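You operate a simulated robot arm through the tools that you are given. There is no shell and no other tool. Be economical: measure what you need, move in short steps, check, and stop when the job is done.

You run a simulated robot arm. Do the job below in one go: nothing can be reset, and whatever is moved stays where it is left.

JOB
Sieve the crumbs in the jar, then stand it on the bench.
Fine: blue screw tight while the red knob turns, loose before the jar comes out.
Where things are to end (x, y in the base frame): sieve jar within 6 cm of [37, 24].

The check looks at the end state, three seconds after you hand in, the way a careful person would. Anything else that was tipped, shoved, dropped, spilled or broken makes it a failure.

ROBOT AND FRAMES
A 7-joint arm with a two-finger parallel gripper, fixed in place. Base frame: the origin is at the foot of the arm, x ahead of it, y to its left, z up; the work surface is at about z = 86. Units: cm, degrees, N and s.
With the tool pointing down near the work surface it reaches from about 24 to 68 cm from the base axis. Its first joint turns from -66.0 to 66.0 degrees. Payload 2.4 kg.
The tool frame sits at the grasp point between the pads (the TCP): z along the fingers, y along the line on which they close. The tips reach 3 cm beyond it. Largest opening 9.4 cm; finger width 2.8, thickness 1; the body of the gripper, 5 by 9.6 cm, starts 5.5 cm behind the TCP.
Orientation is that of the tool frame in the base frame, as a unit quaternion [x, y, z, w]. With the fingers straight down and closing along the base's y, the tool's x points along the base's -x, its y along +y and its z along -z.

CONTROLS
- The arm moves only by the tool nudge_tool. Its argument "deltas" is a list of rows, each an object of numbers (a shift or turn left out is 0, a gripper value left out holds the last): "x", "y", "z": the shift along the base's x, y, z in cm; "ax", "ay", "az": the turn, a rotation vector about the base's x, y, z in degrees; "hand": the opening, from 0 (shut) to 1 (fully open). In form: [{"x": .., "y": .., "z": .., "ax": .., "ay": .., "az": .., "hand": ..}, ...]. A call has 1 to 8 rows; each row shifts and turns the commanded pose from where the row before left it. A row lasts 0.2 s, in which the tool goes at most 5 cm and 8.6 degrees; a call with a longer step from one row to the next is refused whole, and so is a gripper value outside its range. A pose out of reach is approached as far as the arm can. The call stops where the force on the tool passes 50 N (or 10 N more than at its start, if that is more) or the arm is blocked; 0.2 s more then pass. Each finger travels about 15.3 cm/s and halts on what it meets, pressing with about 21 N; the grip force reading is that of the motor and also rises with nothing between the fingers. The clock runs only during rows and for 0.2 s after the last one: add rows that do not move to give the fingers time. The reply holds the time, the measured pose of the TCP, the force on the tool along the base axes, the opening and the grip force, in the units named above and with some noise, with the torque about the TCP (base axes, N m) and any sound that the robot's microphone picked up.
- Cameras (640 x 400 px; columns grow to the right, rows downward): "scene" is fixed at [4.84, 48.03, 145.24]; the picture's right is [-0.66, -0.75, 0.00], its down [-0.36, 0.32, -0.88] and it looks along [0.66, -0.58, -0.48] (base axes); focal length 336 px, centre (320, 200). "wrist" rides on the gripper at [7.6, 1.4, -10.2] in the tool frame; the picture's right is [-0.18, 0.98, 0.00], its down [-0.75, -0.14, -0.64] and it looks along [-0.63, -0.12, 0.77] (tool axes); focal length 243 px, centre (320, 200). There is no depth. A picture from a camera that has moved, and an enlarged one, comes with that camera's place and axes in the base frame and with its lens.
- capture(camera): a new picture of that camera. The clock stands still meanwhile.
- inspect(camera, box): a new picture of the part [left, top, right, bottom] of that camera's present view, enlarged. The clock stands still meanwhile.
- job_done(): hands the job in; it is judged then, once.

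Go step by step. Nothing tells you positions but the pictures and the camera data: compare them with the known pose of the tool, close in by small moves and look again before you grip or let go. The budget is 120 turns and 84 pictures, counting those below and the enlarged ones. Unless the task says otherwise, let go and move clear before handing in, and close with one line.

The tools are called after "Call:" by a JSON object that holds its "fn" and its "kwargs". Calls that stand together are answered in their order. nudge_tool: Moves the arm, as the interface text tells. Its arguments: {"type":"object","properties":{"deltas":{"type":"array"}},"required":["deltas"]} The other tools are called the same way: capture (camera) takes a picture; inspect (camera, box) takes an enlarged picture of a part of a camera's view; job_done () hands the job in.

At the start:

```text
time_s: 0.0
position: [31.65, 3.78, 123.67]
tool_rot: [0.0, 1.0, 0.0, 0.001]
force: [1.3, -0.2, -0.2]
torque: [0.0, 0.0, -0.01]
finger_gap: 9.4
grip_force: 0.0
```

scene: 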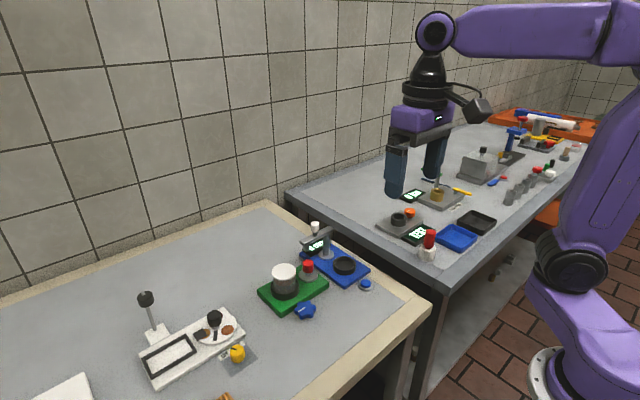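
wrist: 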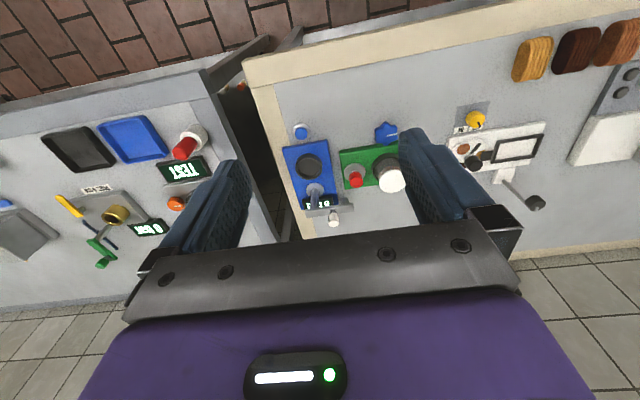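

I see a green station with a white-lidded jar, a red knob and a blue star screw; that is likely the sieve shaker. I'll look closer in both cameras.

Call:
{"fn": "inspect", "kwargs": {"camera": "scene", "box": [220, 210, 400, 330]}}

Call:
{"fn": "inspect", "kwargs": {"camera": "wrist", "box": [260, 90, 440, 240]}}

```text
3.33 times, centred on (310, 270) of scene
camera zoom: at [4.84, 48.03, 145.24], right [-0.66, -0.75, 0.0], down [-0.36, 0.32, -0.88], along [0.66, -0.58, -0.48], focal length 1120 px, centre (353, -33)
```

zoom: 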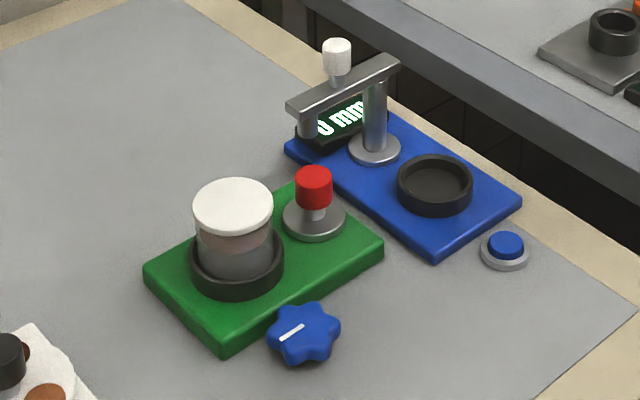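

```text
2.67 times, centred on (350, 165) of wrist
camera zoom: at [23.82, 5.15, 133.82], right [0.18, 0.98, 0.0], down [0.75, -0.14, 0.64], along [0.63, -0.12, -0.77], focal length 647 px, centre (240, 293)
```

zoom: 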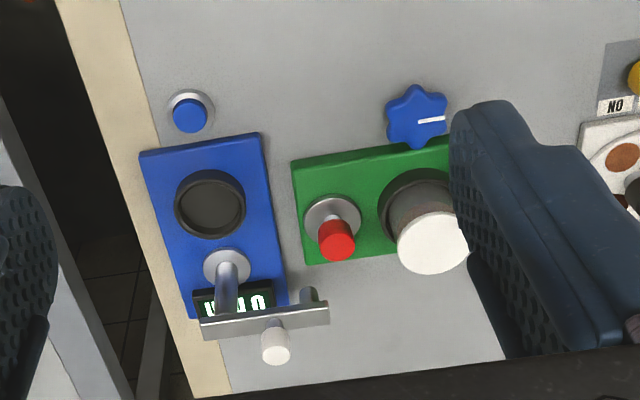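

The green station sits around x 51–60, y 5–19, with the jar at about (55, 15), the red knob at about (55.3, 7.6) and the blue star at about (47.8, 14.4). I'll move closer with the wrist camera to see how each one turns.

Call:
{"fn": "nudge_tool", "kwargs": {"deltas": [{"x": 0.5, "y": 2.7, "z": -3.5}, {"x": 0.5, "y": 2.7, "z": -3.5}, {"x": 0.5, "y": 2.7, "z": -3.5}, {"x": 0.5, "y": 2.7, "z": -3.5}, {}]}}

Call:
{"fn": "capture", "kwargs": {"camera": "wrist"}}

```text
time_s: 1.2
position: [33.59, 14.59, 109.62]
tool_rot: [0.0, 1.0, 0.0, 0.0]
force: [-0.1, 0.5, -0.2]
torque: [0.03, -0.03, 0.0]
finger_gap: 9.41
grip_force: 0.1
```

```text
79 pictures are left
camera wrist: at [25.8, 15.91, 119.8], right [0.18, 0.98, 0.0], down [0.75, -0.14, 0.64], along [0.63, -0.12, -0.77], focal length 243 px, centre (320, 200)
```

wrist: 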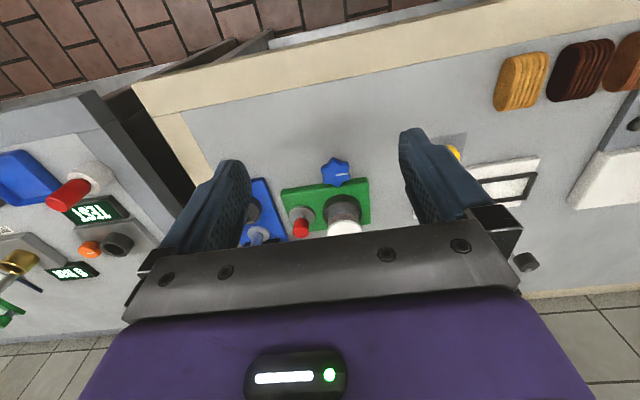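

Call:
{"fn": "inspect", "kwargs": {"camera": "wrist", "box": [240, 140, 400, 240]}}

Call:
{"fn": "inspect", "kwargs": {"camera": "scene", "box": [255, 250, 345, 325]}}

```text
4.00 times, centred on (320, 190) of wrist
camera zoom: at [25.8, 15.91, 119.8], right [0.18, 0.98, 0.0], down [0.75, -0.14, 0.64], along [0.63, -0.12, -0.77], focal length 970 px, centre (320, 240)
```

zoom: 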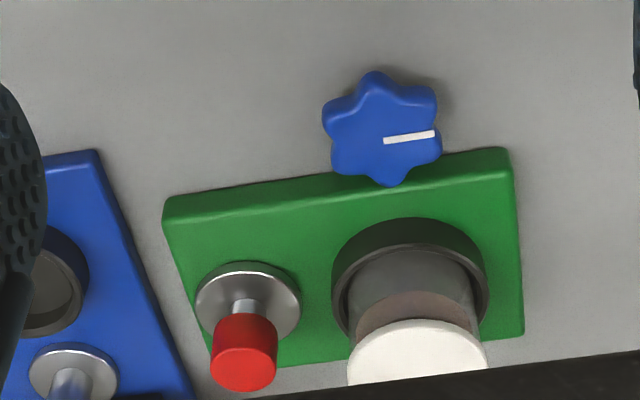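

```text
5.33 times, centred on (300, 288) of scene
camera zoom: at [4.84, 48.04, 145.24], right [-0.66, -0.75, 0.0], down [-0.36, 0.32, -0.88], along [0.66, -0.58, -0.48], focal length 1792 px, centre (427, -267)
```

zoom: 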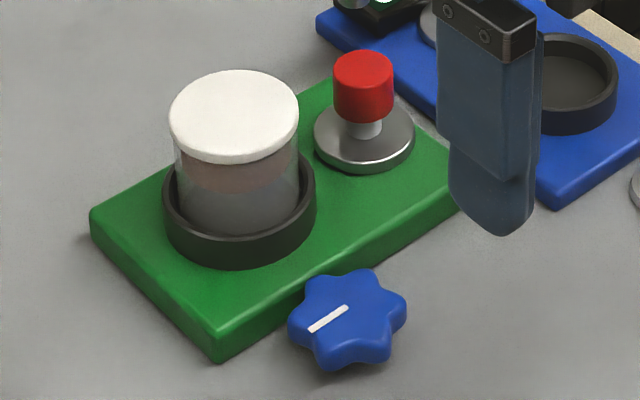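

The star screw seems to sit just in front of the green block. I'll zoom in further to settle its axis.

Call:
{"fn": "inspect", "kwargs": {"camera": "wrist", "box": [315, 150, 355, 195]}}

Call:
{"fn": "inspect", "kwargs": {"camera": "scene", "box": [290, 295, 322, 325]}}

```text
8.89 times, centred on (335, 172) of wrist
camera zoom: at [25.8, 15.91, 119.8], right [0.18, 0.98, 0.0], down [0.75, -0.14, 0.64], along [0.63, -0.12, -0.77], focal length 2157 px, centre (187, 444)
```

zoom: 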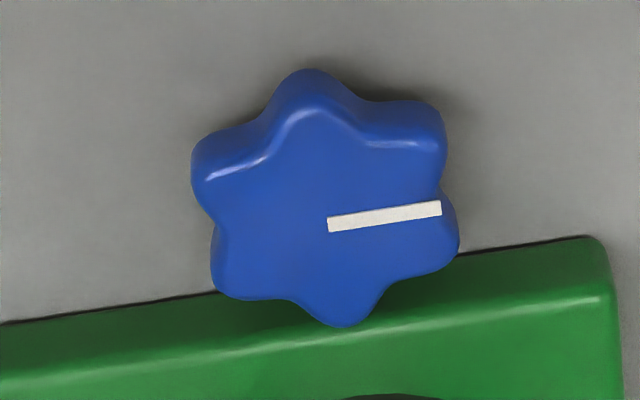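

```text
13.33 times, centred on (306, 310) of scene
camera zoom: at [4.84, 48.04, 145.24], right [-0.66, -0.75, 0.0], down [-0.36, 0.32, -0.88], along [0.66, -0.58, -0.48], focal length 4479 px, centre (507, -1267)
```

zoom: 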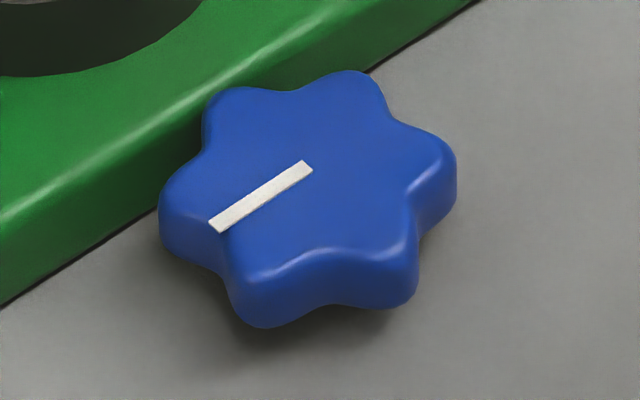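

The star screw has a vertical axis with its top at about z 87.7, centred near (48.0, 14.4). I'll take a baseline look at the jar and the red knob.

Call:
{"fn": "inspect", "kwargs": {"camera": "scene", "box": [262, 255, 326, 295]}}

Call:
{"fn": "inspect", "kwargs": {"camera": "wrist", "box": [280, 190, 370, 240]}}

```text
10.00 times, centred on (294, 275) of scene
camera zoom: at [4.84, 48.04, 145.24], right [-0.66, -0.75, 0.0], down [-0.36, 0.32, -0.88], along [0.66, -0.58, -0.48], focal length 3359 px, centre (580, -550)
```

zoom: 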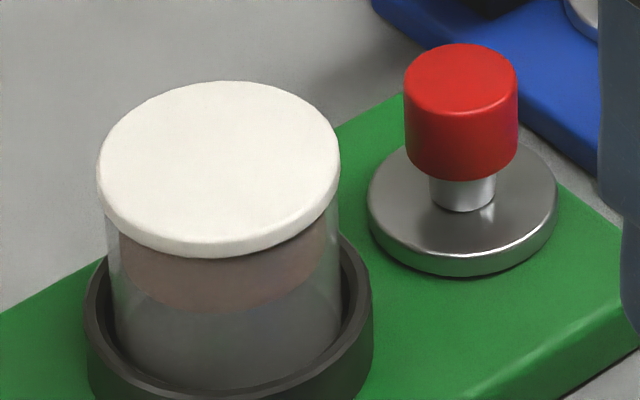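

```text
7.11 times, centred on (325, 215) of wrist
camera zoom: at [25.8, 15.91, 119.8], right [0.18, 0.98, 0.0], down [0.75, -0.14, 0.64], along [0.63, -0.12, -0.77], focal length 1725 px, centre (284, 93)
```

zoom: 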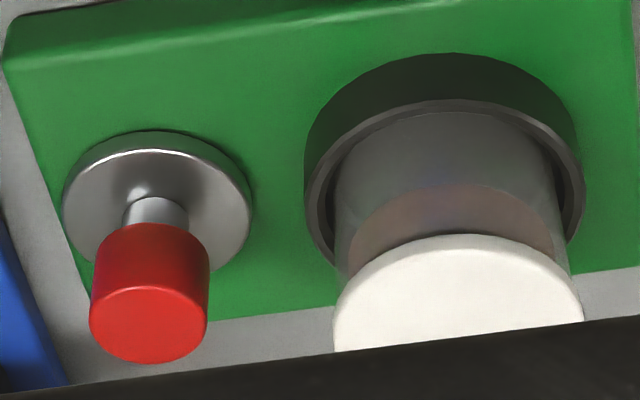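

Now I'll go above the blue screw.

Call:
{"fn": "nudge_tool", "kwargs": {"deltas": [{"x": 2.9, "z": -2.6}, {"x": 2.9, "z": -2.6}, {"x": 2.9, "z": -2.6}, {"x": 2.9, "z": -2.6}, {"x": 2.8, "y": -0.2, "z": -2.6}, {}]}}

Call:
{"fn": "capture", "kwargs": {"camera": "wrist"}}

Call:
{"fn": "inspect", "kwargs": {"camera": "scene", "box": [240, 220, 384, 330]}}

```text
time_s: 2.6
position: [48.28, 14.55, 96.44]
tool_rot: [0.0, 1.0, 0.0, 0.0]
force: [-0.3, -0.9, 0.0]
torque: [0.01, 0.0, 0.02]
finger_gap: 9.4
grip_force: 0.1
```

```text
72 pictures are left
camera wrist: at [40.49, 15.82, 106.64], right [0.18, 0.98, 0.0], down [0.75, -0.14, 0.64], along [0.63, -0.12, -0.77], focal length 243 px, centre (320, 200)
```

wrist: 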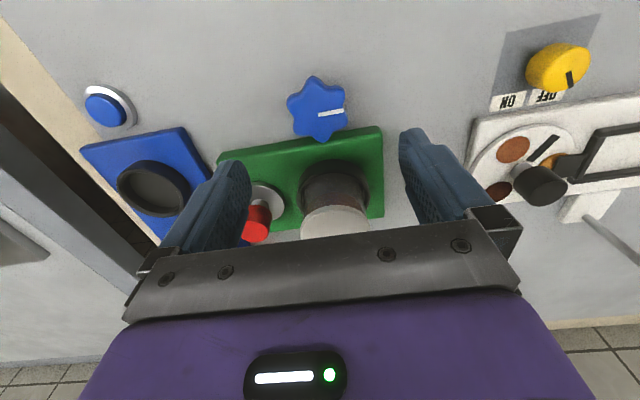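

```text
3.64 times, centred on (312, 275) of scene
camera zoom: at [4.84, 48.03, 145.24], right [-0.66, -0.75, 0.0], down [-0.36, 0.32, -0.88], along [0.66, -0.58, -0.48], focal length 1222 px, centre (349, -73)
```

zoom: 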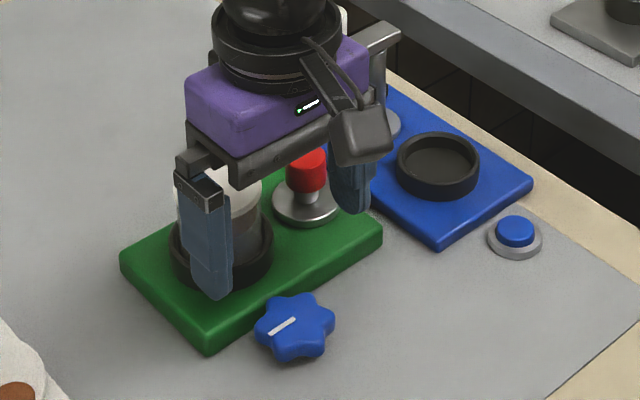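

The screw is centred near (47.6, 14.35) and sits in a valley orientation for a grip along y. I'll descend with narrowed fingers.

Call:
{"fn": "nudge_tool", "kwargs": {"deltas": [{"x": -0.35, "y": -0.1, "z": -2.0, "hand": 0.75}, {"x": -0.33, "y": -0.1, "z": -2.0}, {"z": -1.5}, {"z": -1.2}, {}]}}

Call:
{"fn": "capture", "kwargs": {"camera": "wrist"}}

Call:
{"fn": "inspect", "kwargs": {"camera": "scene", "box": [260, 260, 356, 330]}}

```text
time_s: 3.8
position: [47.35, 14.11, 89.96]
tool_rot: [0.0, 1.0, 0.0, 0.0]
force: [0.8, -0.7, 0.2]
torque: [-0.01, -0.01, 0.01]
finger_gap: 7.05
grip_force: 0.0
```

```text
70 pictures are left
camera wrist: at [39.63, 15.51, 100.07], right [0.18, 0.98, 0.0], down [0.75, -0.14, 0.64], along [0.63, -0.12, -0.77], focal length 243 px, centre (320, 200)
```

wrist: 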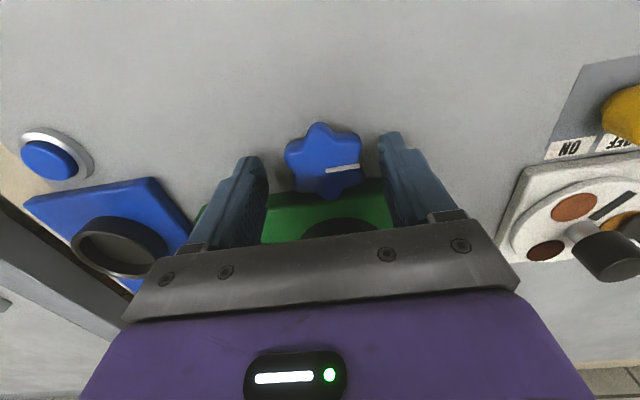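

```text
5.71 times, centred on (308, 295) of scene
camera zoom: at [4.84, 48.03, 145.24], right [-0.66, -0.75, 0.0], down [-0.36, 0.32, -0.88], along [0.66, -0.58, -0.48], focal length 1920 px, centre (389, -343)
```

zoom: 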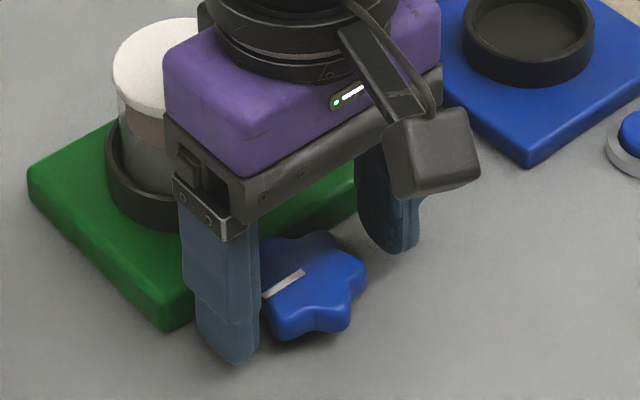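

The fingers straddle the screw. A small y shift, then close on it.

Call:
{"fn": "nudge_tool", "kwargs": {"deltas": [{"y": 0.28, "z": -0.4}, {}, {"hand": 0.35}, {"hand": 0.3}, {"hand": 0.3}]}}

Call:
{"fn": "capture", "kwargs": {"camera": "wrist"}}

```text
time_s: 5.0
position: [47.45, 14.52, 89.48]
tool_rot: [0.0, 1.0, 0.0, 0.0]
force: [1.0, 2.0, -3.8]
torque: [0.07, -0.21, 0.02]
finger_gap: 4.81
grip_force: 44.4
```

```text
68 pictures are left
camera wrist: at [39.6, 15.81, 99.69], right [0.18, 0.98, 0.0], down [0.75, -0.14, 0.64], along [0.63, -0.12, -0.77], focal length 243 px, centre (320, 200)
```

wrist: 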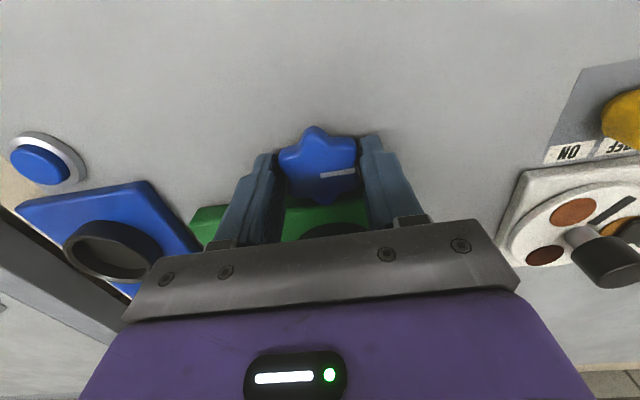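

Gripped, with a 4.8 cm gap. I'll turn clockwise gently and watch the torque.

Call:
{"fn": "nudge_tool", "kwargs": {"deltas": [{"az": -5}, {"az": -5}, {"az": -5}, {}]}}

```text
time_s: 6.0
position: [47.49, 14.49, 89.56]
tool_rot: [0.131, 0.991, 0.0, 0.0]
force: [7.8, 4.9, -29.0]
torque: [0.0, -0.69, 0.0]
finger_gap: 4.79
grip_force: 45.2
```

It turns freely, but the screw is pulling the tool down as it travels. I'll follow it down a little and look.

Call:
{"fn": "nudge_tool", "kwargs": {"deltas": [{"z": -0.15}, {}]}}

Call:
{"fn": "inspect", "kwargs": {"camera": "scene", "box": [260, 260, 356, 330]}}

Call:
{"fn": "inspect", "kwargs": {"camera": "wrist", "box": [220, 110, 420, 235]}}

```text
time_s: 6.6
position: [47.31, 14.44, 89.5]
tool_rot: [0.13, 0.992, -0.001, 0.0]
force: [3.3, 4.3, 8.8]
torque: [0.16, 1.23, 0.01]
finger_gap: 4.86
grip_force: 45.5
```

```text
5.71 times, centred on (308, 295) of scene
camera zoom: at [4.83, 48.04, 145.23], right [-0.66, -0.75, 0.0], down [-0.36, 0.32, -0.88], along [0.66, -0.58, -0.48], focal length 1920 px, centre (389, -343)
```

zoom: 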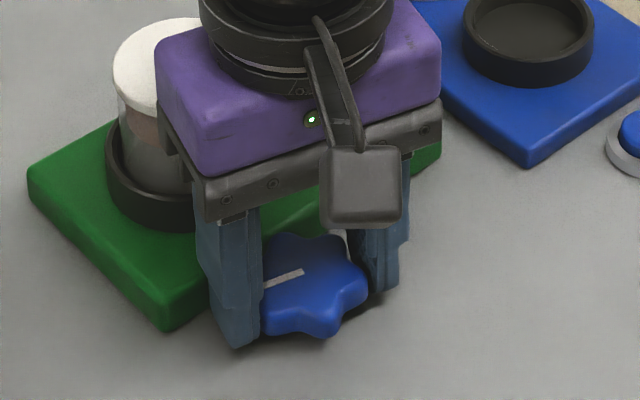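

```text
3.20 times, centred on (320, 172) of wrist
camera zoom: at [40.22, 17.76, 99.69], right [0.43, 0.9, 0.0], down [0.69, -0.33, 0.64], along [0.58, -0.28, -0.77], focal length 776 px, centre (320, 288)
```

zoom: 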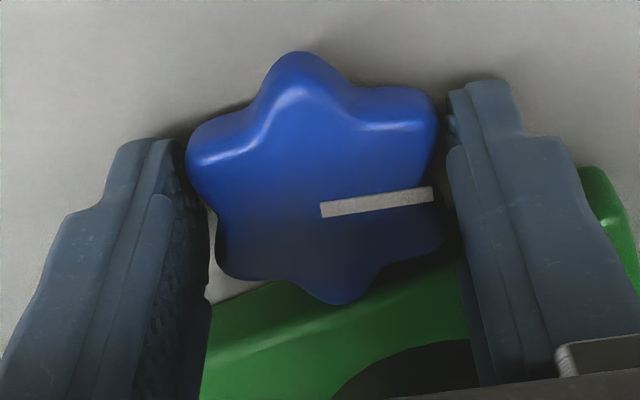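

The screw turns with the hand. I'll continue this stroke.

Call:
{"fn": "nudge_tool", "kwargs": {"deltas": [{"az": -5, "z": 0.02}, {"az": -5}, {"az": -4}, {}]}}

```text
time_s: 7.6
position: [47.16, 14.74, 89.51]
tool_rot: [0.248, 0.969, 0.0, 0.0]
force: [-11.2, 10.7, 31.6]
torque: [0.34, -0.16, 1.27]
finger_gap: 4.82
grip_force: 45.2
```

A torque of 1.27 N·m now resists the turn. I'll check whether that is the screw's stop or a finger touching the block.

Call:
{"fn": "inspect", "kwargs": {"camera": "wrist", "box": [220, 110, 420, 235]}}

Call:
{"fn": "inspect", "kwargs": {"camera": "scene", "box": [260, 260, 356, 330]}}

```text
3.20 times, centred on (320, 172) of wrist
camera zoom: at [41.05, 19.45, 99.68], right [0.63, 0.77, 0.0], down [0.59, -0.49, 0.64], along [0.5, -0.41, -0.77], focal length 776 px, centre (320, 288)
```

zoom: 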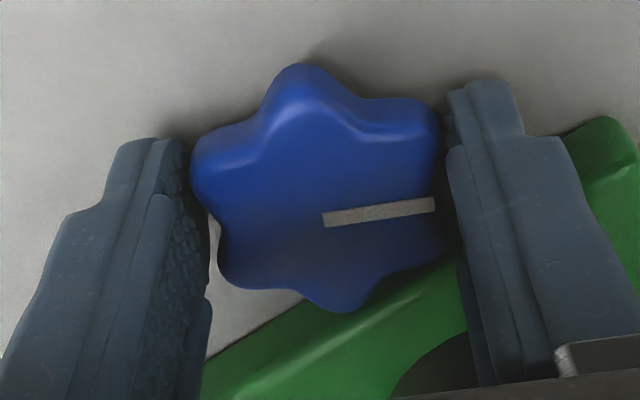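

```text
5.71 times, centred on (308, 295) of scene
camera zoom: at [4.76, 48.04, 145.23], right [-0.66, -0.75, 0.0], down [-0.36, 0.32, -0.88], along [0.66, -0.58, -0.48], focal length 1920 px, centre (389, -343)
```

zoom: 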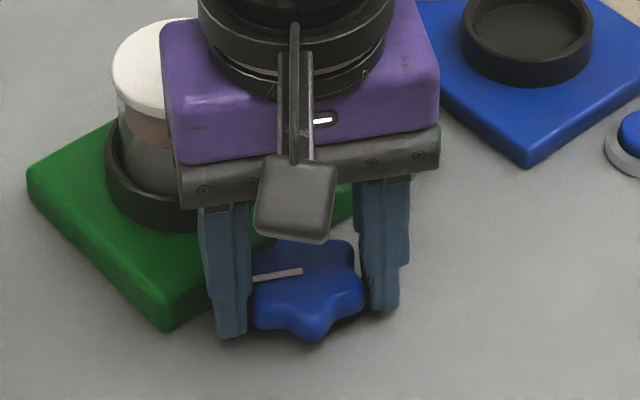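

It's ambiguous, so I'll release, lift, turn back 60° (one symmetry step) and regrip, where the fingers are far from the block.

Call:
{"fn": "nudge_tool", "kwargs": {"deltas": [{"hand": 0.58}, {}, {"z": 1.5}, {"z": 1.5}]}}

Call:
{"fn": "nudge_tool", "kwargs": {"deltas": [{"az": 8.5}, {"az": 8.5}, {"az": 8.5}, {"az": 8.5}, {"az": 8.5}, {"az": 8.5}, {"az": 8.5}, {}]}}

Call:
{"fn": "inspect", "kwargs": {"camera": "wrist", "box": [220, 110, 420, 235]}}

Call:
{"fn": "inspect", "kwargs": {"camera": "scene", "box": [260, 260, 356, 330]}}

```text
time_s: 8.6
position: [47.72, 14.41, 92.5]
tool_rot: [0.252, 0.968, 0.001, 0.001]
force: [-1.0, -0.3, -0.4]
torque: [0.01, 0.01, -0.02]
finger_gap: 5.44
grip_force: 0.0
```

```text
time_s: 10.4
position: [47.36, 14.5, 92.39]
tool_rot: [-0.264, 0.964, 0.001, -0.001]
force: [0.2, 0.0, 0.3]
torque: [-0.01, -0.02, -0.01]
finger_gap: 5.47
grip_force: 0.1
```

```text
3.20 times, centred on (320, 172) of wrist
camera zoom: at [39.89, 11.74, 102.6], right [-0.34, 0.94, 0.0], down [0.72, 0.26, 0.64], along [0.6, 0.22, -0.77], focal length 776 px, centre (320, 288)
```

zoom: 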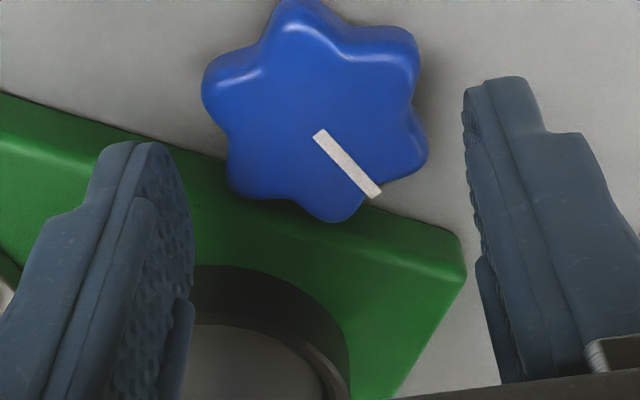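

```text
5.71 times, centred on (308, 295) of scene
camera zoom: at [4.84, 48.03, 145.24], right [-0.66, -0.75, 0.0], down [-0.36, 0.32, -0.88], along [0.66, -0.58, -0.48], focal length 1920 px, centre (389, -343)
```

zoom: 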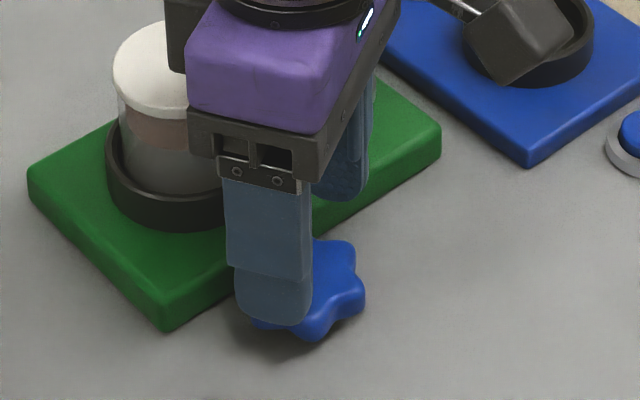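

The screw is centred at (47.4, 14.5). I'll back the yaw off slightly to stay clear of the block, descend, grip and turn clockwise.

Call:
{"fn": "nudge_tool", "kwargs": {"deltas": [{"az": -5}, {"z": -1.5}, {"z": -1.4}, {}]}}

Call:
{"fn": "nudge_tool", "kwargs": {"deltas": [{"hand": 0.35}, {"hand": 0.3}, {}, {}]}}

Call:
{"fn": "nudge_tool", "kwargs": {"deltas": [{"az": -4}, {"az": -4}, {}]}}

```text
time_s: 11.1
position: [47.46, 14.46, 91.04]
tool_rot: [-0.218, 0.976, -0.001, 0.001]
force: [-12.9, -3.9, 28.0]
torque: [-0.86, -0.34, -0.45]
finger_gap: 5.32
grip_force: 0.1
stopped in row 3: the force on the tool passed its limit at 92 N (the readings are from after the stop); the commanded pose is now the measured one
```

```text
time_s: 12.1
position: [47.5, 14.45, 91.0]
tool_rot: [-0.217, 0.976, -0.001, 0.002]
force: [-12.1, -12.0, 41.4]
torque: [-1.31, -0.35, -0.68]
finger_gap: 4.98
grip_force: 18.7
```

```text
time_s: 12.9
position: [47.78, 14.54, 90.95]
tool_rot: [-0.15, 0.989, 0.001, 0.006]
force: [10.4, -0.4, 23.0]
torque: [-1.26, -1.58, 0.3]
finger_gap: 4.81
grip_force: 44.2
```

The descent touched something at tip height 88. I'll look before doing anything else.

Call:
{"fn": "inspect", "kwargs": {"camera": "wrist", "box": [220, 110, 420, 235]}}

Call:
{"fn": "inspect", "kwargs": {"camera": "scene", "box": [240, 220, 370, 330]}}

```text
3.20 times, centred on (320, 172) of wrist
camera zoom: at [39.72, 13.53, 101.06], right [-0.12, 0.99, 0.0], down [0.75, 0.09, 0.65], along [0.65, 0.08, -0.76], focal length 776 px, centre (320, 288)
```

zoom: 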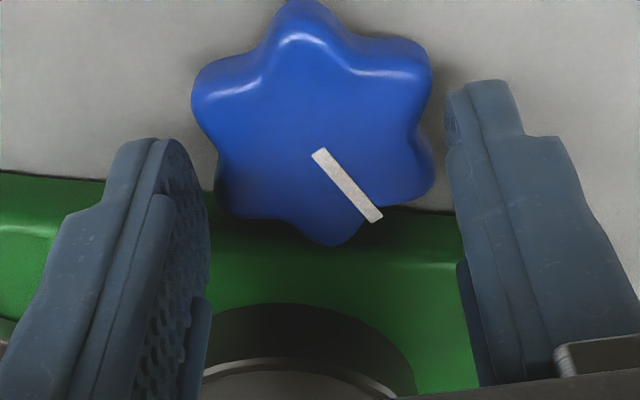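

```text
3.64 times, centred on (305, 275) of scene
camera zoom: at [4.82, 48.02, 145.24], right [-0.66, -0.75, 0.0], down [-0.36, 0.32, -0.88], along [0.66, -0.58, -0.48], focal length 1222 px, centre (374, -73)
```

zoom: 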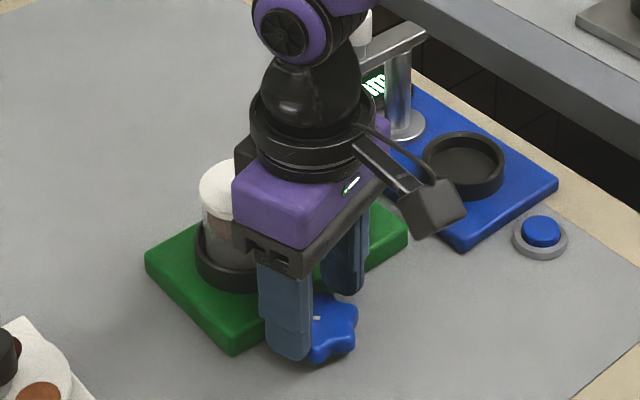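

The mark now stands at about 43° (it began at 87°), so the screw turned on and isn't tight yet; the earlier resistance was the block's edge. I'll reopen slightly, sink to proper depth at this safer yaw and regrip.

Call:
{"fn": "nudge_tool", "kwargs": {"deltas": [{"hand": 0.58}, {"x": -0.3, "z": 0.2}, {"z": -0.8}, {"z": -0.8}, {}]}}

```text
time_s: 14.1
position: [47.12, 14.5, 89.54]
tool_rot: [-0.15, 0.989, 0.0, 0.002]
force: [-0.2, -0.2, -0.5]
torque: [-0.01, 0.01, 0.01]
finger_gap: 5.45
grip_force: 0.0
```

Call:
{"fn": "nudge_tool", "kwargs": {"deltas": [{"hand": 0.35}, {"hand": 0.3}, {}, {"az": -5}, {"az": -5}, {"az": -5}, {}]}}

```text
time_s: 15.7
position: [47.18, 14.47, 89.46]
tool_rot: [-0.02, 1.0, -0.001, 0.001]
force: [-5.3, 7.5, 2.4]
torque: [0.18, 0.62, 0.03]
finger_gap: 4.79
grip_force: 44.8
```

Call:
{"fn": "nudge_tool", "kwargs": {"deltas": [{"az": -5}, {"az": -5}, {"az": -5}, {"az": -5}, {}]}}

Call:
{"fn": "inspect", "kwargs": {"camera": "wrist", "box": [220, 110, 420, 235]}}

```text
time_s: 16.9
position: [47.2, 14.63, 89.33]
tool_rot: [0.154, 0.988, 0.0, 0.003]
force: [-11.2, 22.4, 12.6]
torque: [0.52, -0.52, 0.09]
finger_gap: 4.8
grip_force: 44.8
```

```text
3.20 times, centred on (320, 172) of wrist
camera zoom: at [40.09, 18.18, 99.62], right [0.47, 0.88, 0.0], down [0.67, -0.36, 0.65], along [0.57, -0.3, -0.76], focal length 776 px, centre (320, 288)
```

zoom: 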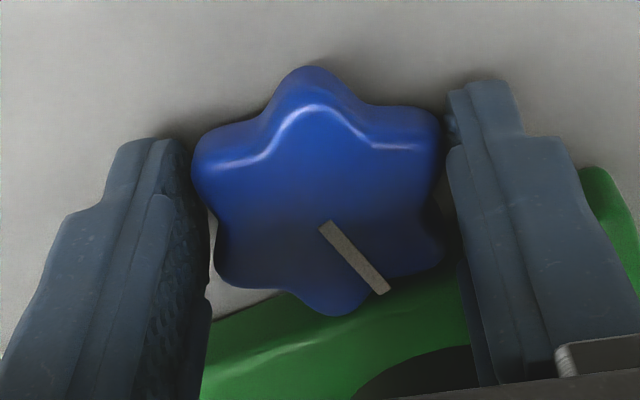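

Call:
{"fn": "nudge_tool", "kwargs": {"deltas": [{"az": -4, "y": 0.1}, {"az": -4, "y": 0.1}, {}]}}

```text
time_s: 17.7
position: [47.22, 14.72, 89.56]
tool_rot: [0.223, 0.975, -0.001, 0.001]
force: [-8.7, 14.2, 16.8]
torque: [-0.01, -0.49, 0.02]
finger_gap: 4.83
grip_force: 45.3
```

Still turning freely at −26°. Release, lift, and rotate back for the next stroke.

Call:
{"fn": "nudge_tool", "kwargs": {"deltas": [{"hand": 0.58}, {}, {"z": 1.6}, {"z": 1.6}, {}]}}

Call:
{"fn": "nudge_tool", "kwargs": {"deltas": [{"az": 8}, {"az": 8}, {"az": 8}, {"az": 8}, {"az": 8}, {"az": 8}, {}]}}

Call:
{"fn": "inspect", "kwargs": {"camera": "wrist", "box": [220, 110, 420, 235]}}

```text
time_s: 18.9
position: [47.23, 14.56, 92.69]
tool_rot: [0.222, 0.975, 0.0, 0.002]
force: [-0.4, -1.0, 0.4]
torque: [-0.03, -0.02, 0.0]
finger_gap: 5.42
grip_force: 0.0
```

```text
time_s: 20.5
position: [47.15, 14.68, 92.66]
tool_rot: [-0.194, 0.981, 0.0, 0.001]
force: [-0.1, -0.8, -0.1]
torque: [0.0, 0.01, -0.02]
finger_gap: 5.46
grip_force: 0.1
```

```text
3.20 times, centred on (320, 172) of wrist
camera zoom: at [39.35, 12.97, 102.86], right [-0.2, 0.98, 0.0], down [0.75, 0.16, 0.64], along [0.63, 0.13, -0.76], focal length 776 px, centre (320, 288)
```

zoom: 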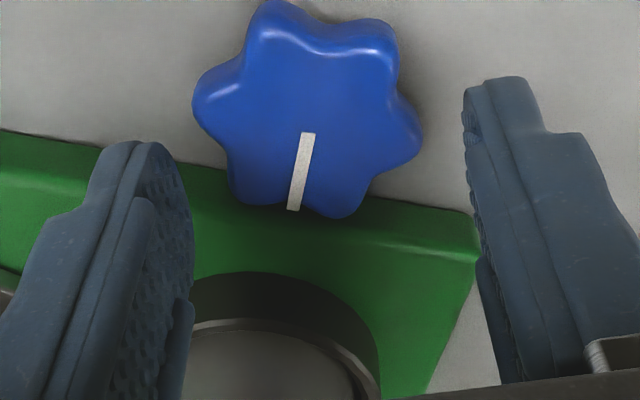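

Call:
{"fn": "nudge_tool", "kwargs": {"deltas": [{"y": -0.15, "hand": 0.66}, {"z": -1.2}, {"z": -1.0}, {"z": -0.9}, {}]}}

```text
time_s: 21.7
position: [47.07, 14.54, 89.55]
tool_rot: [-0.194, 0.981, -0.001, 0.002]
force: [0.1, 0.4, -0.1]
torque: [-0.01, 0.04, -0.02]
finger_gap: 6.21
grip_force: 0.0
```

Clean descent. Grip and turn clockwise.

Call:
{"fn": "nudge_tool", "kwargs": {"deltas": [{"hand": 0.4}, {"hand": 0.3}, {}, {"az": -5}, {"az": -5}, {"az": -5}, {"az": -5}, {}]}}

Call:
{"fn": "nudge_tool", "kwargs": {"deltas": [{"az": -5}, {"az": -5}, {"az": -5}, {"az": -5}, {}]}}

```text
time_s: 23.5
position: [47.15, 14.43, 89.53]
tool_rot: [-0.019, 1.0, 0.0, 0.002]
force: [4.5, -10.0, 4.4]
torque: [-0.21, -0.01, 0.93]
finger_gap: 4.82
grip_force: 45.3
```

```text
time_s: 24.7
position: [47.01, 14.57, 89.43]
tool_rot: [0.153, 0.988, -0.001, 0.002]
force: [-1.6, 6.4, 0.3]
torque: [-0.04, 0.05, 1.33]
finger_gap: 4.68
grip_force: 45.1
```

A pure torque of 1.3 N·m with little side force suggests the screw is at its stop. I'll check the mark.

Call:
{"fn": "inspect", "kwargs": {"camera": "wrist", "box": [220, 110, 420, 235]}}

```text
3.20 times, centred on (320, 172) of wrist
camera zoom: at [40.05, 18.2, 99.67], right [0.47, 0.88, 0.0], down [0.67, -0.36, 0.64], along [0.57, -0.3, -0.76], focal length 776 px, centre (320, 288)
```

zoom: 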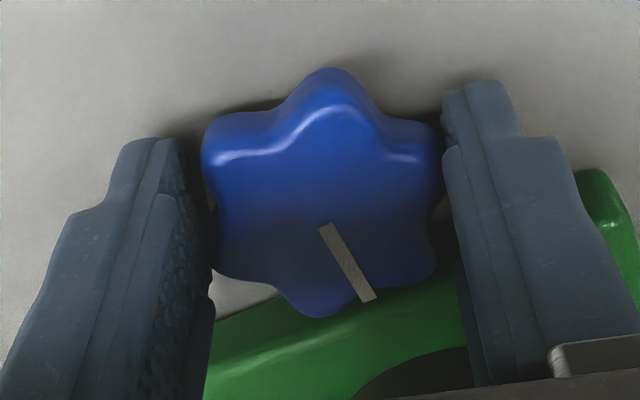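

The mark stayed near 0° while the hand slipped 40° round it, so the screw is tight at its stop. Now I'll release, lift and verify.

Call:
{"fn": "nudge_tool", "kwargs": {"deltas": [{"hand": 0.62}, {}, {"z": 2}, {"z": 4, "az": 6}, {"z": 4, "az": 6}, {"az": 6}, {}]}}

Call:
{"fn": "inspect", "kwargs": {"camera": "wrist", "box": [170, 60, 490, 260]}}

Call:
{"fn": "inspect", "kwargs": {"camera": "scene", "box": [240, 220, 370, 330]}}

```text
time_s: 26.3
position: [47.11, 14.49, 99.57]
tool_rot: [-0.002, 1.0, -0.001, 0.002]
force: [-0.6, 0.0, -0.6]
torque: [-0.03, -0.01, 0.03]
finger_gap: 5.83
grip_force: 0.0
```

```text
2.00 times, centred on (330, 160) of wrist
camera zoom: at [39.33, 15.76, 109.71], right [0.18, 0.98, 0.0], down [0.75, -0.14, 0.64], along [0.63, -0.12, -0.76], focal length 485 px, centre (300, 280)
```

zoom: 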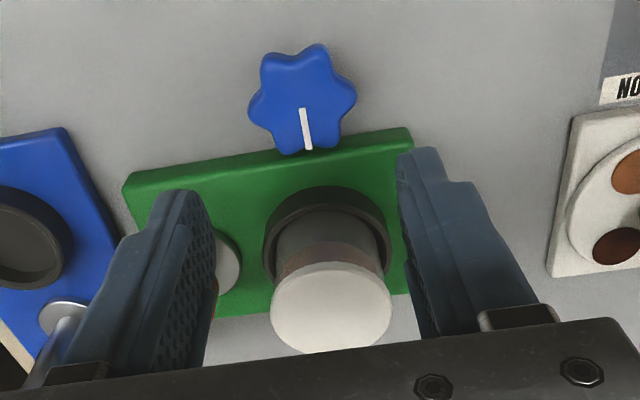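

```text
3.64 times, centred on (305, 275) of scene
camera zoom: at [4.84, 48.03, 145.24], right [-0.66, -0.75, 0.0], down [-0.36, 0.32, -0.88], along [0.66, -0.58, -0.48], focal length 1222 px, centre (374, -73)
```

zoom: 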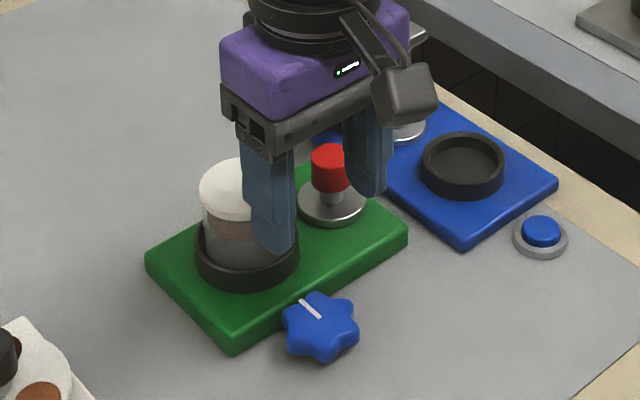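

The screw mark has moved a quarter turn and points at the block. Next I'll move above the red knob at about (55.3, 7.6).

Call:
{"fn": "nudge_tool", "kwargs": {"deltas": [{"z": 4}, {"x": 2.7, "y": -2.3}, {"x": 2.7, "y": -2.3}, {"x": 2.7, "y": -2.3}, {}]}}

Call:
{"fn": "inspect", "kwargs": {"camera": "wrist", "box": [170, 60, 490, 260]}}

Call:
{"fn": "inspect", "kwargs": {"camera": "scene", "box": [240, 200, 384, 310]}}

```text
time_s: 27.5
position: [55.37, 7.62, 103.59]
tool_rot: [-0.003, 1.0, -0.001, 0.001]
force: [0.2, 0.0, -0.5]
torque: [0.0, -0.03, -0.01]
finger_gap: 5.82
grip_force: 0.1
```

```text
2.00 times, centred on (330, 160) of wrist
camera zoom: at [47.7, 8.88, 113.71], right [0.18, 0.98, 0.0], down [0.75, -0.14, 0.64], along [0.63, -0.12, -0.76], focal length 485 px, centre (300, 280)
```

zoom: 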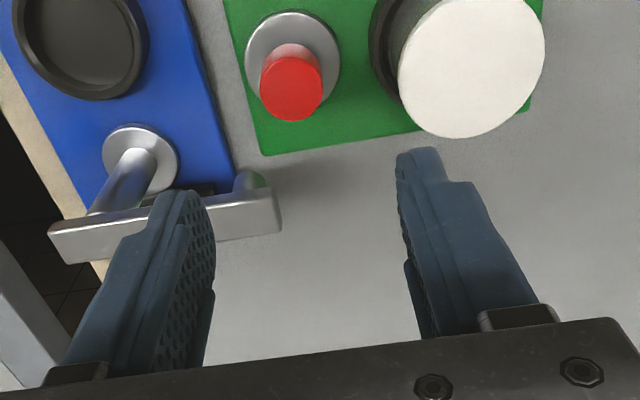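

```text
3.64 times, centred on (312, 255) of scene
camera zoom: at [4.84, 48.03, 145.24], right [-0.66, -0.75, 0.0], down [-0.36, 0.32, -0.88], along [0.66, -0.58, -0.48], focal length 1222 px, centre (349, 0)
```

zoom: 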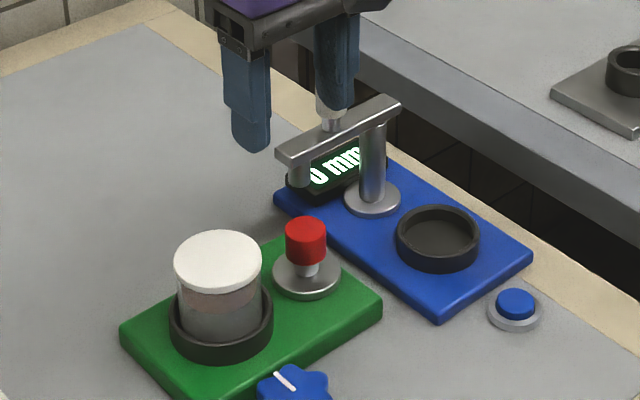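

The red knob is centred at about (54.6, 7.25) with its top at about z 92.3. I'll descend to just above it and check alignment.

Call:
{"fn": "nudge_tool", "kwargs": {"deltas": [{"x": -0.4, "y": -0.2, "z": -2.5}, {"x": -0.4, "y": -0.2, "z": -2.5}, {"z": -2.3}, {}]}}

Call:
{"fn": "inspect", "kwargs": {"camera": "wrist", "box": [170, 60, 490, 260]}}

Call:
{"fn": "inspect", "kwargs": {"camera": "scene", "box": [240, 200, 384, 310]}}

```text
time_s: 28.5
position: [54.52, 7.09, 96.33]
tool_rot: [-0.003, 1.0, 0.0, 0.002]
force: [-0.2, -1.3, 0.5]
torque: [0.01, -0.02, 0.03]
finger_gap: 5.83
grip_force: 0.0
```

```text
2.00 times, centred on (330, 160) of wrist
camera zoom: at [46.65, 8.45, 106.57], right [0.18, 0.98, 0.0], down [0.75, -0.14, 0.64], along [0.63, -0.12, -0.76], focal length 485 px, centre (300, 280)
```

zoom: 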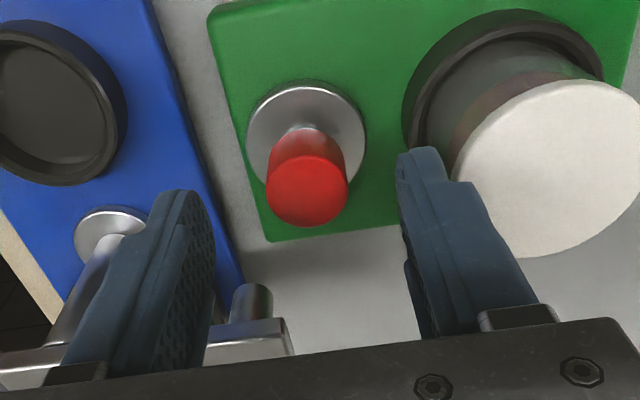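

```text
3.64 times, centred on (312, 255) of scene
camera zoom: at [4.84, 48.03, 145.24], right [-0.66, -0.75, 0.0], down [-0.36, 0.32, -0.88], along [0.66, -0.58, -0.48], focal length 1222 px, centre (349, 0)
```

zoom: 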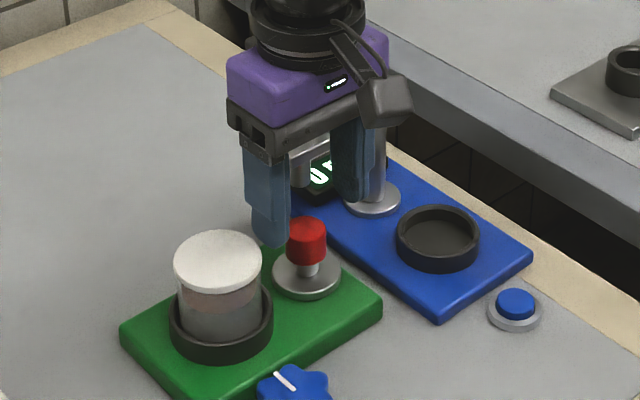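

Aligned. I'll narrow the fingers and go down around the knob.

Call:
{"fn": "nudge_tool", "kwargs": {"deltas": [{"x": 0.15, "hand": 0.49}, {"z": -1.2}, {"z": -1.2}, {"z": -0.7}, {}]}}

Call:
{"fn": "inspect", "kwargs": {"camera": "scene", "box": [260, 220, 356, 290]}}

```text
time_s: 29.7
position: [54.71, 7.22, 93.17]
tool_rot: [-0.002, 1.0, 0.0, 0.001]
force: [0.5, 0.4, 0.2]
torque: [-0.01, 0.02, 0.0]
finger_gap: 4.62
grip_force: 0.0
```

```text
5.71 times, centred on (308, 255) of scene
camera zoom: at [4.84, 48.03, 145.24], right [-0.66, -0.75, 0.0], down [-0.36, 0.32, -0.88], along [0.66, -0.58, -0.48], focal length 1920 px, centre (389, -114)
```

zoom: 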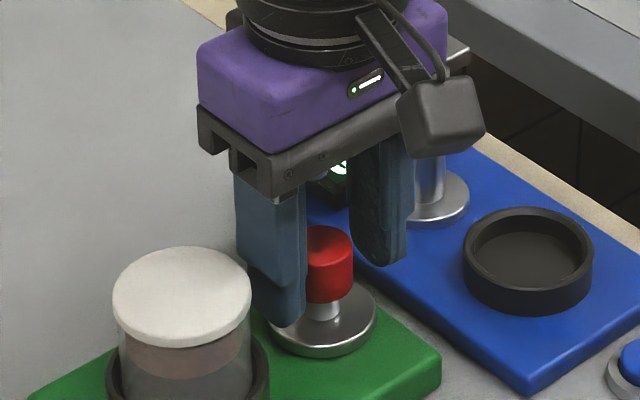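

In place. I'll grip the red knob and turn it a little, listening.

Call:
{"fn": "nudge_tool", "kwargs": {"deltas": [{"hand": 0.2}, {"hand": 0.15}, {}, {"az": -5}, {"az": -5}, {"az": -5}, {}]}}

Call:
{"fn": "inspect", "kwargs": {"camera": "scene", "box": [260, 220, 356, 290]}}

```text
time_s: 31.3
position: [54.63, 7.38, 93.21]
tool_rot: [0.128, 0.992, 0.001, 0.002]
force: [1.7, 19.4, 13.4]
torque: [0.58, 0.82, 0.1]
finger_gap: 2.78
grip_force: 45.2
```

```text
5.71 times, centred on (308, 255) of scene
camera zoom: at [4.82, 48.08, 145.22], right [-0.66, -0.75, 0.0], down [-0.36, 0.32, -0.88], along [0.66, -0.58, -0.48], focal length 1920 px, centre (389, -114)
```

zoom: 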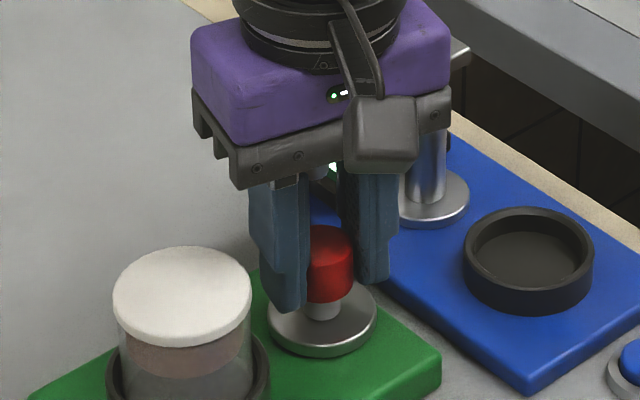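

It turns freely with low torque. I'll ease the side force and turn further.

Call:
{"fn": "nudge_tool", "kwargs": {"deltas": [{"y": 0.15, "az": -6}, {"y": 0.1, "az": -8}, {"az": -8}, {"az": -8}, {"az": -8}, {}]}}

Call:
{"fn": "inspect", "kwargs": {"camera": "scene", "box": [250, 230, 346, 300]}}

```text
time_s: 32.7
position: [54.8, 7.61, 93.23]
tool_rot: [0.444, 0.896, 0.0, 0.004]
force: [12.2, 19.5, 11.7]
torque: [-0.64, -0.7, 0.05]
finger_gap: 2.76
grip_force: 44.8
```

```text
5.71 times, centred on (298, 265) of scene
camera zoom: at [4.85, 48.09, 145.22], right [-0.66, -0.75, 0.0], down [-0.36, 0.32, -0.88], along [0.66, -0.58, -0.48], focal length 1920 px, centre (446, -171)
```

zoom: 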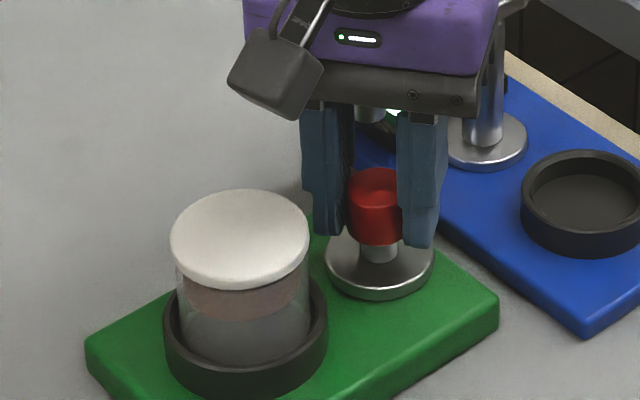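

Call:
{"fn": "nudge_tool", "kwargs": {"deltas": [{"x": 0.1, "y": 0.15, "az": -8}, {"az": -8}, {"az": -8}, {"az": -8}, {}]}}

Call:
{"fn": "inspect", "kwargs": {"camera": "scene", "box": [250, 230, 346, 300]}}

```text
time_s: 33.9
position: [54.92, 7.72, 93.23]
tool_rot: [0.675, 0.738, 0.0, 0.003]
force: [20.0, 14.8, 1.6]
torque: [-0.8, -0.14, 0.09]
finger_gap: 2.77
grip_force: 44.9
```

```text
5.71 times, centred on (298, 265) of scene
camera zoom: at [4.89, 48.07, 145.22], right [-0.66, -0.75, 0.0], down [-0.36, 0.32, -0.88], along [0.66, -0.58, -0.48], focal length 1920 px, centre (446, -171)
```

zoom: 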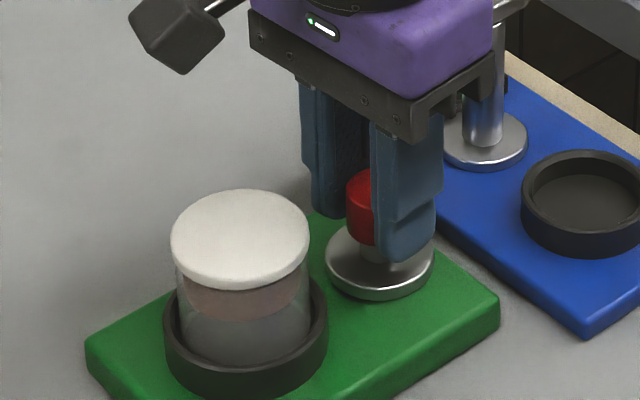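

No sound and no stop after 85°. I'll look at the jar contents closely.

Call:
{"fn": "inspect", "kwargs": {"camera": "scene", "box": [262, 255, 310, 290]}}

```text
11.43 times, centred on (286, 272) of scene
camera zoom: at [4.89, 48.07, 145.22], right [-0.66, -0.75, 0.0], down [-0.36, 0.32, -0.88], along [0.66, -0.58, -0.48], focal length 3839 px, centre (709, -629)
```

zoom: 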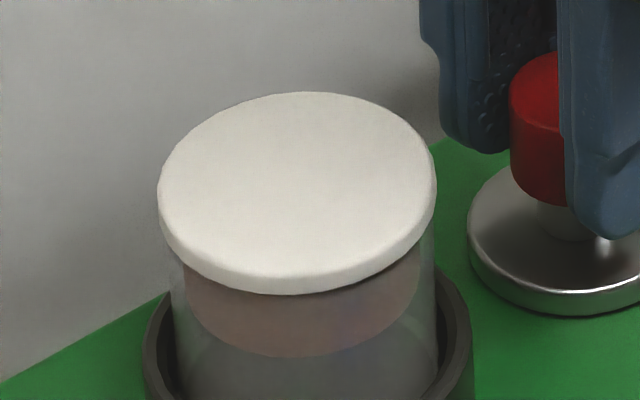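

Nothing visible yet. I'll turn it the other way, still gripped, past the starting angle, watching for a stop or a sound.

Call:
{"fn": "nudge_tool", "kwargs": {"deltas": [{"x": 0.1, "y": 0.1, "az": 8}, {"az": 8}, {"az": 8}, {"az": 8}, {"az": 8}, {"az": 8}, {"az": 8}, {"az": 8}]}}

Call:
{"fn": "nudge_tool", "kwargs": {"deltas": [{"az": 8}, {"az": 8}, {"az": 8}, {"az": 8}, {"az": 8}, {}]}}

Call:
{"fn": "inspect", "kwargs": {"camera": "scene", "box": [250, 230, 346, 300]}}

```text
time_s: 35.7
position: [54.69, 7.52, 93.18]
tool_rot: [0.18, 0.984, -0.002, 0.0]
force: [-13.2, -15.9, 21.0]
torque: [-0.35, -0.29, -0.04]
finger_gap: 2.78
grip_force: 44.7
```

```text
time_s: 37.1
position: [54.97, 7.31, 93.03]
tool_rot: [-0.165, 0.986, -0.001, 0.001]
force: [0.8, -24.3, -12.0]
torque: [-0.14, -0.62, -0.67]
finger_gap: 2.72
grip_force: 45.0
```

```text
5.71 times, centred on (298, 265) of scene
camera zoom: at [4.86, 47.97, 145.26], right [-0.66, -0.75, 0.0], down [-0.36, 0.32, -0.88], along [0.66, -0.58, -0.48], focal length 1920 px, centre (446, -171)
```

zoom: 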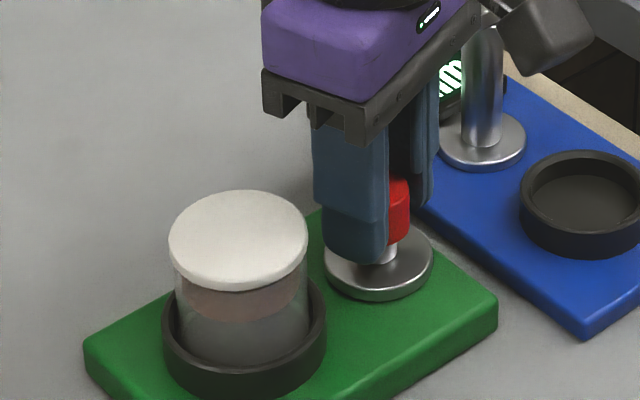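

There's a stop near the starting angle, so the knob runs clockwise. I'll open, wind the hand counter-clockwise round the knob, and regrip for a long clockwise stroke.

Call:
{"fn": "nudge_tool", "kwargs": {"deltas": [{"hand": 0.44}, {}, {"az": 8}, {"az": 8}, {"az": 8}, {"az": 8}, {"az": 8}, {}]}}

Call:
{"fn": "nudge_tool", "kwargs": {"deltas": [{"az": 8}, {"az": 8}, {}]}}

Call:
{"fn": "capture", "kwargs": {"camera": "scene"}}

```text
time_s: 38.9
position: [54.89, 7.8, 93.11]
tool_rot: [-0.496, 0.868, 0.0, 0.002]
force: [-0.1, 0.3, 0.5]
torque: [0.02, -0.01, -0.02]
finger_gap: 4.13
grip_force: 0.0
```

```text
time_s: 39.7
position: [54.77, 7.72, 93.16]
tool_rot: [-0.611, 0.791, 0.001, 0.001]
force: [-1.0, -1.2, -0.2]
torque: [0.05, 0.0, -0.06]
finger_gap: 4.09
grip_force: 0.0
```

```text
44 pictures are left
```

scene: 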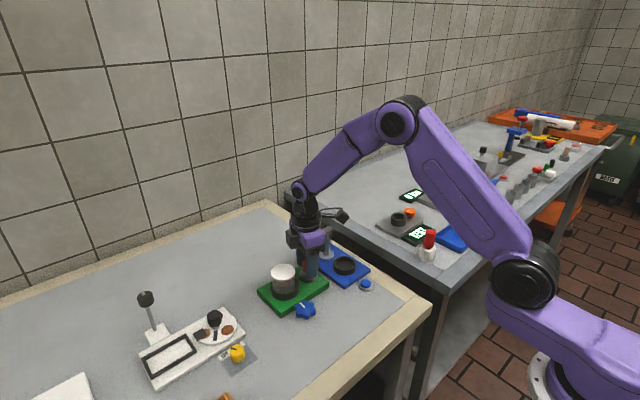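

Call:
{"fn": "nudge_tool", "kwargs": {"deltas": [{"y": -0.15, "hand": 0.2}, {"hand": 0.15}, {"az": -8}, {"az": -8}, {"az": -8}, {"az": -8}, {"az": -8}, {"az": -8}]}}

Call:
{"fn": "nudge_tool", "kwargs": {"deltas": [{"az": -8}, {"az": -8}, {"az": -8}, {"az": -8}, {"az": -8}, {"az": -8}, {"az": -8}, {"az": -8}]}}

Call:
{"fn": "nudge_tool", "kwargs": {"deltas": [{"az": -8}, {"az": -8}, {"az": -8}, {"az": -8}, {"az": -8}, {"az": -8}, {}]}}

Call:
{"fn": "inspect", "kwargs": {"camera": "scene", "box": [250, 230, 346, 300]}}

```text
time_s: 41.5
position: [55.2, 7.39, 93.3]
tool_rot: [-0.23, 0.973, 0.0, 0.009]
force: [28.6, -3.7, -10.1]
torque: [0.86, -0.64, 0.1]
finger_gap: 2.7
grip_force: 45.1
```

```text
time_s: 43.3
position: [55.15, 7.27, 93.14]
tool_rot: [0.318, 0.948, 0.0, 0.006]
force: [21.6, -20.1, 7.9]
torque: [-0.88, -0.14, 0.0]
finger_gap: 2.68
grip_force: 45.0
```

```text
time_s: 44.9
position: [54.97, 7.3, 93.09]
tool_rot: [0.675, 0.738, -0.001, 0.003]
force: [19.0, -19.5, 7.9]
torque: [-1.2, -0.01, 0.0]
finger_gap: 2.7
grip_force: 45.6
```

```text
5.71 times, centred on (298, 265) of scene
camera zoom: at [4.88, 47.98, 145.25], right [-0.66, -0.75, 0.0], down [-0.36, 0.32, -0.88], along [0.66, -0.58, -0.48], focal length 1920 px, centre (446, -171)
```

zoom: 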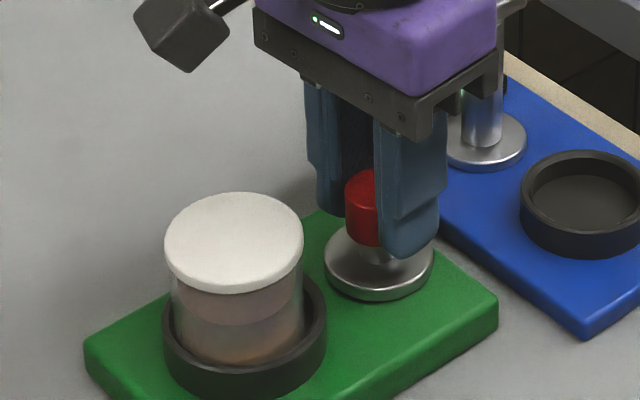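

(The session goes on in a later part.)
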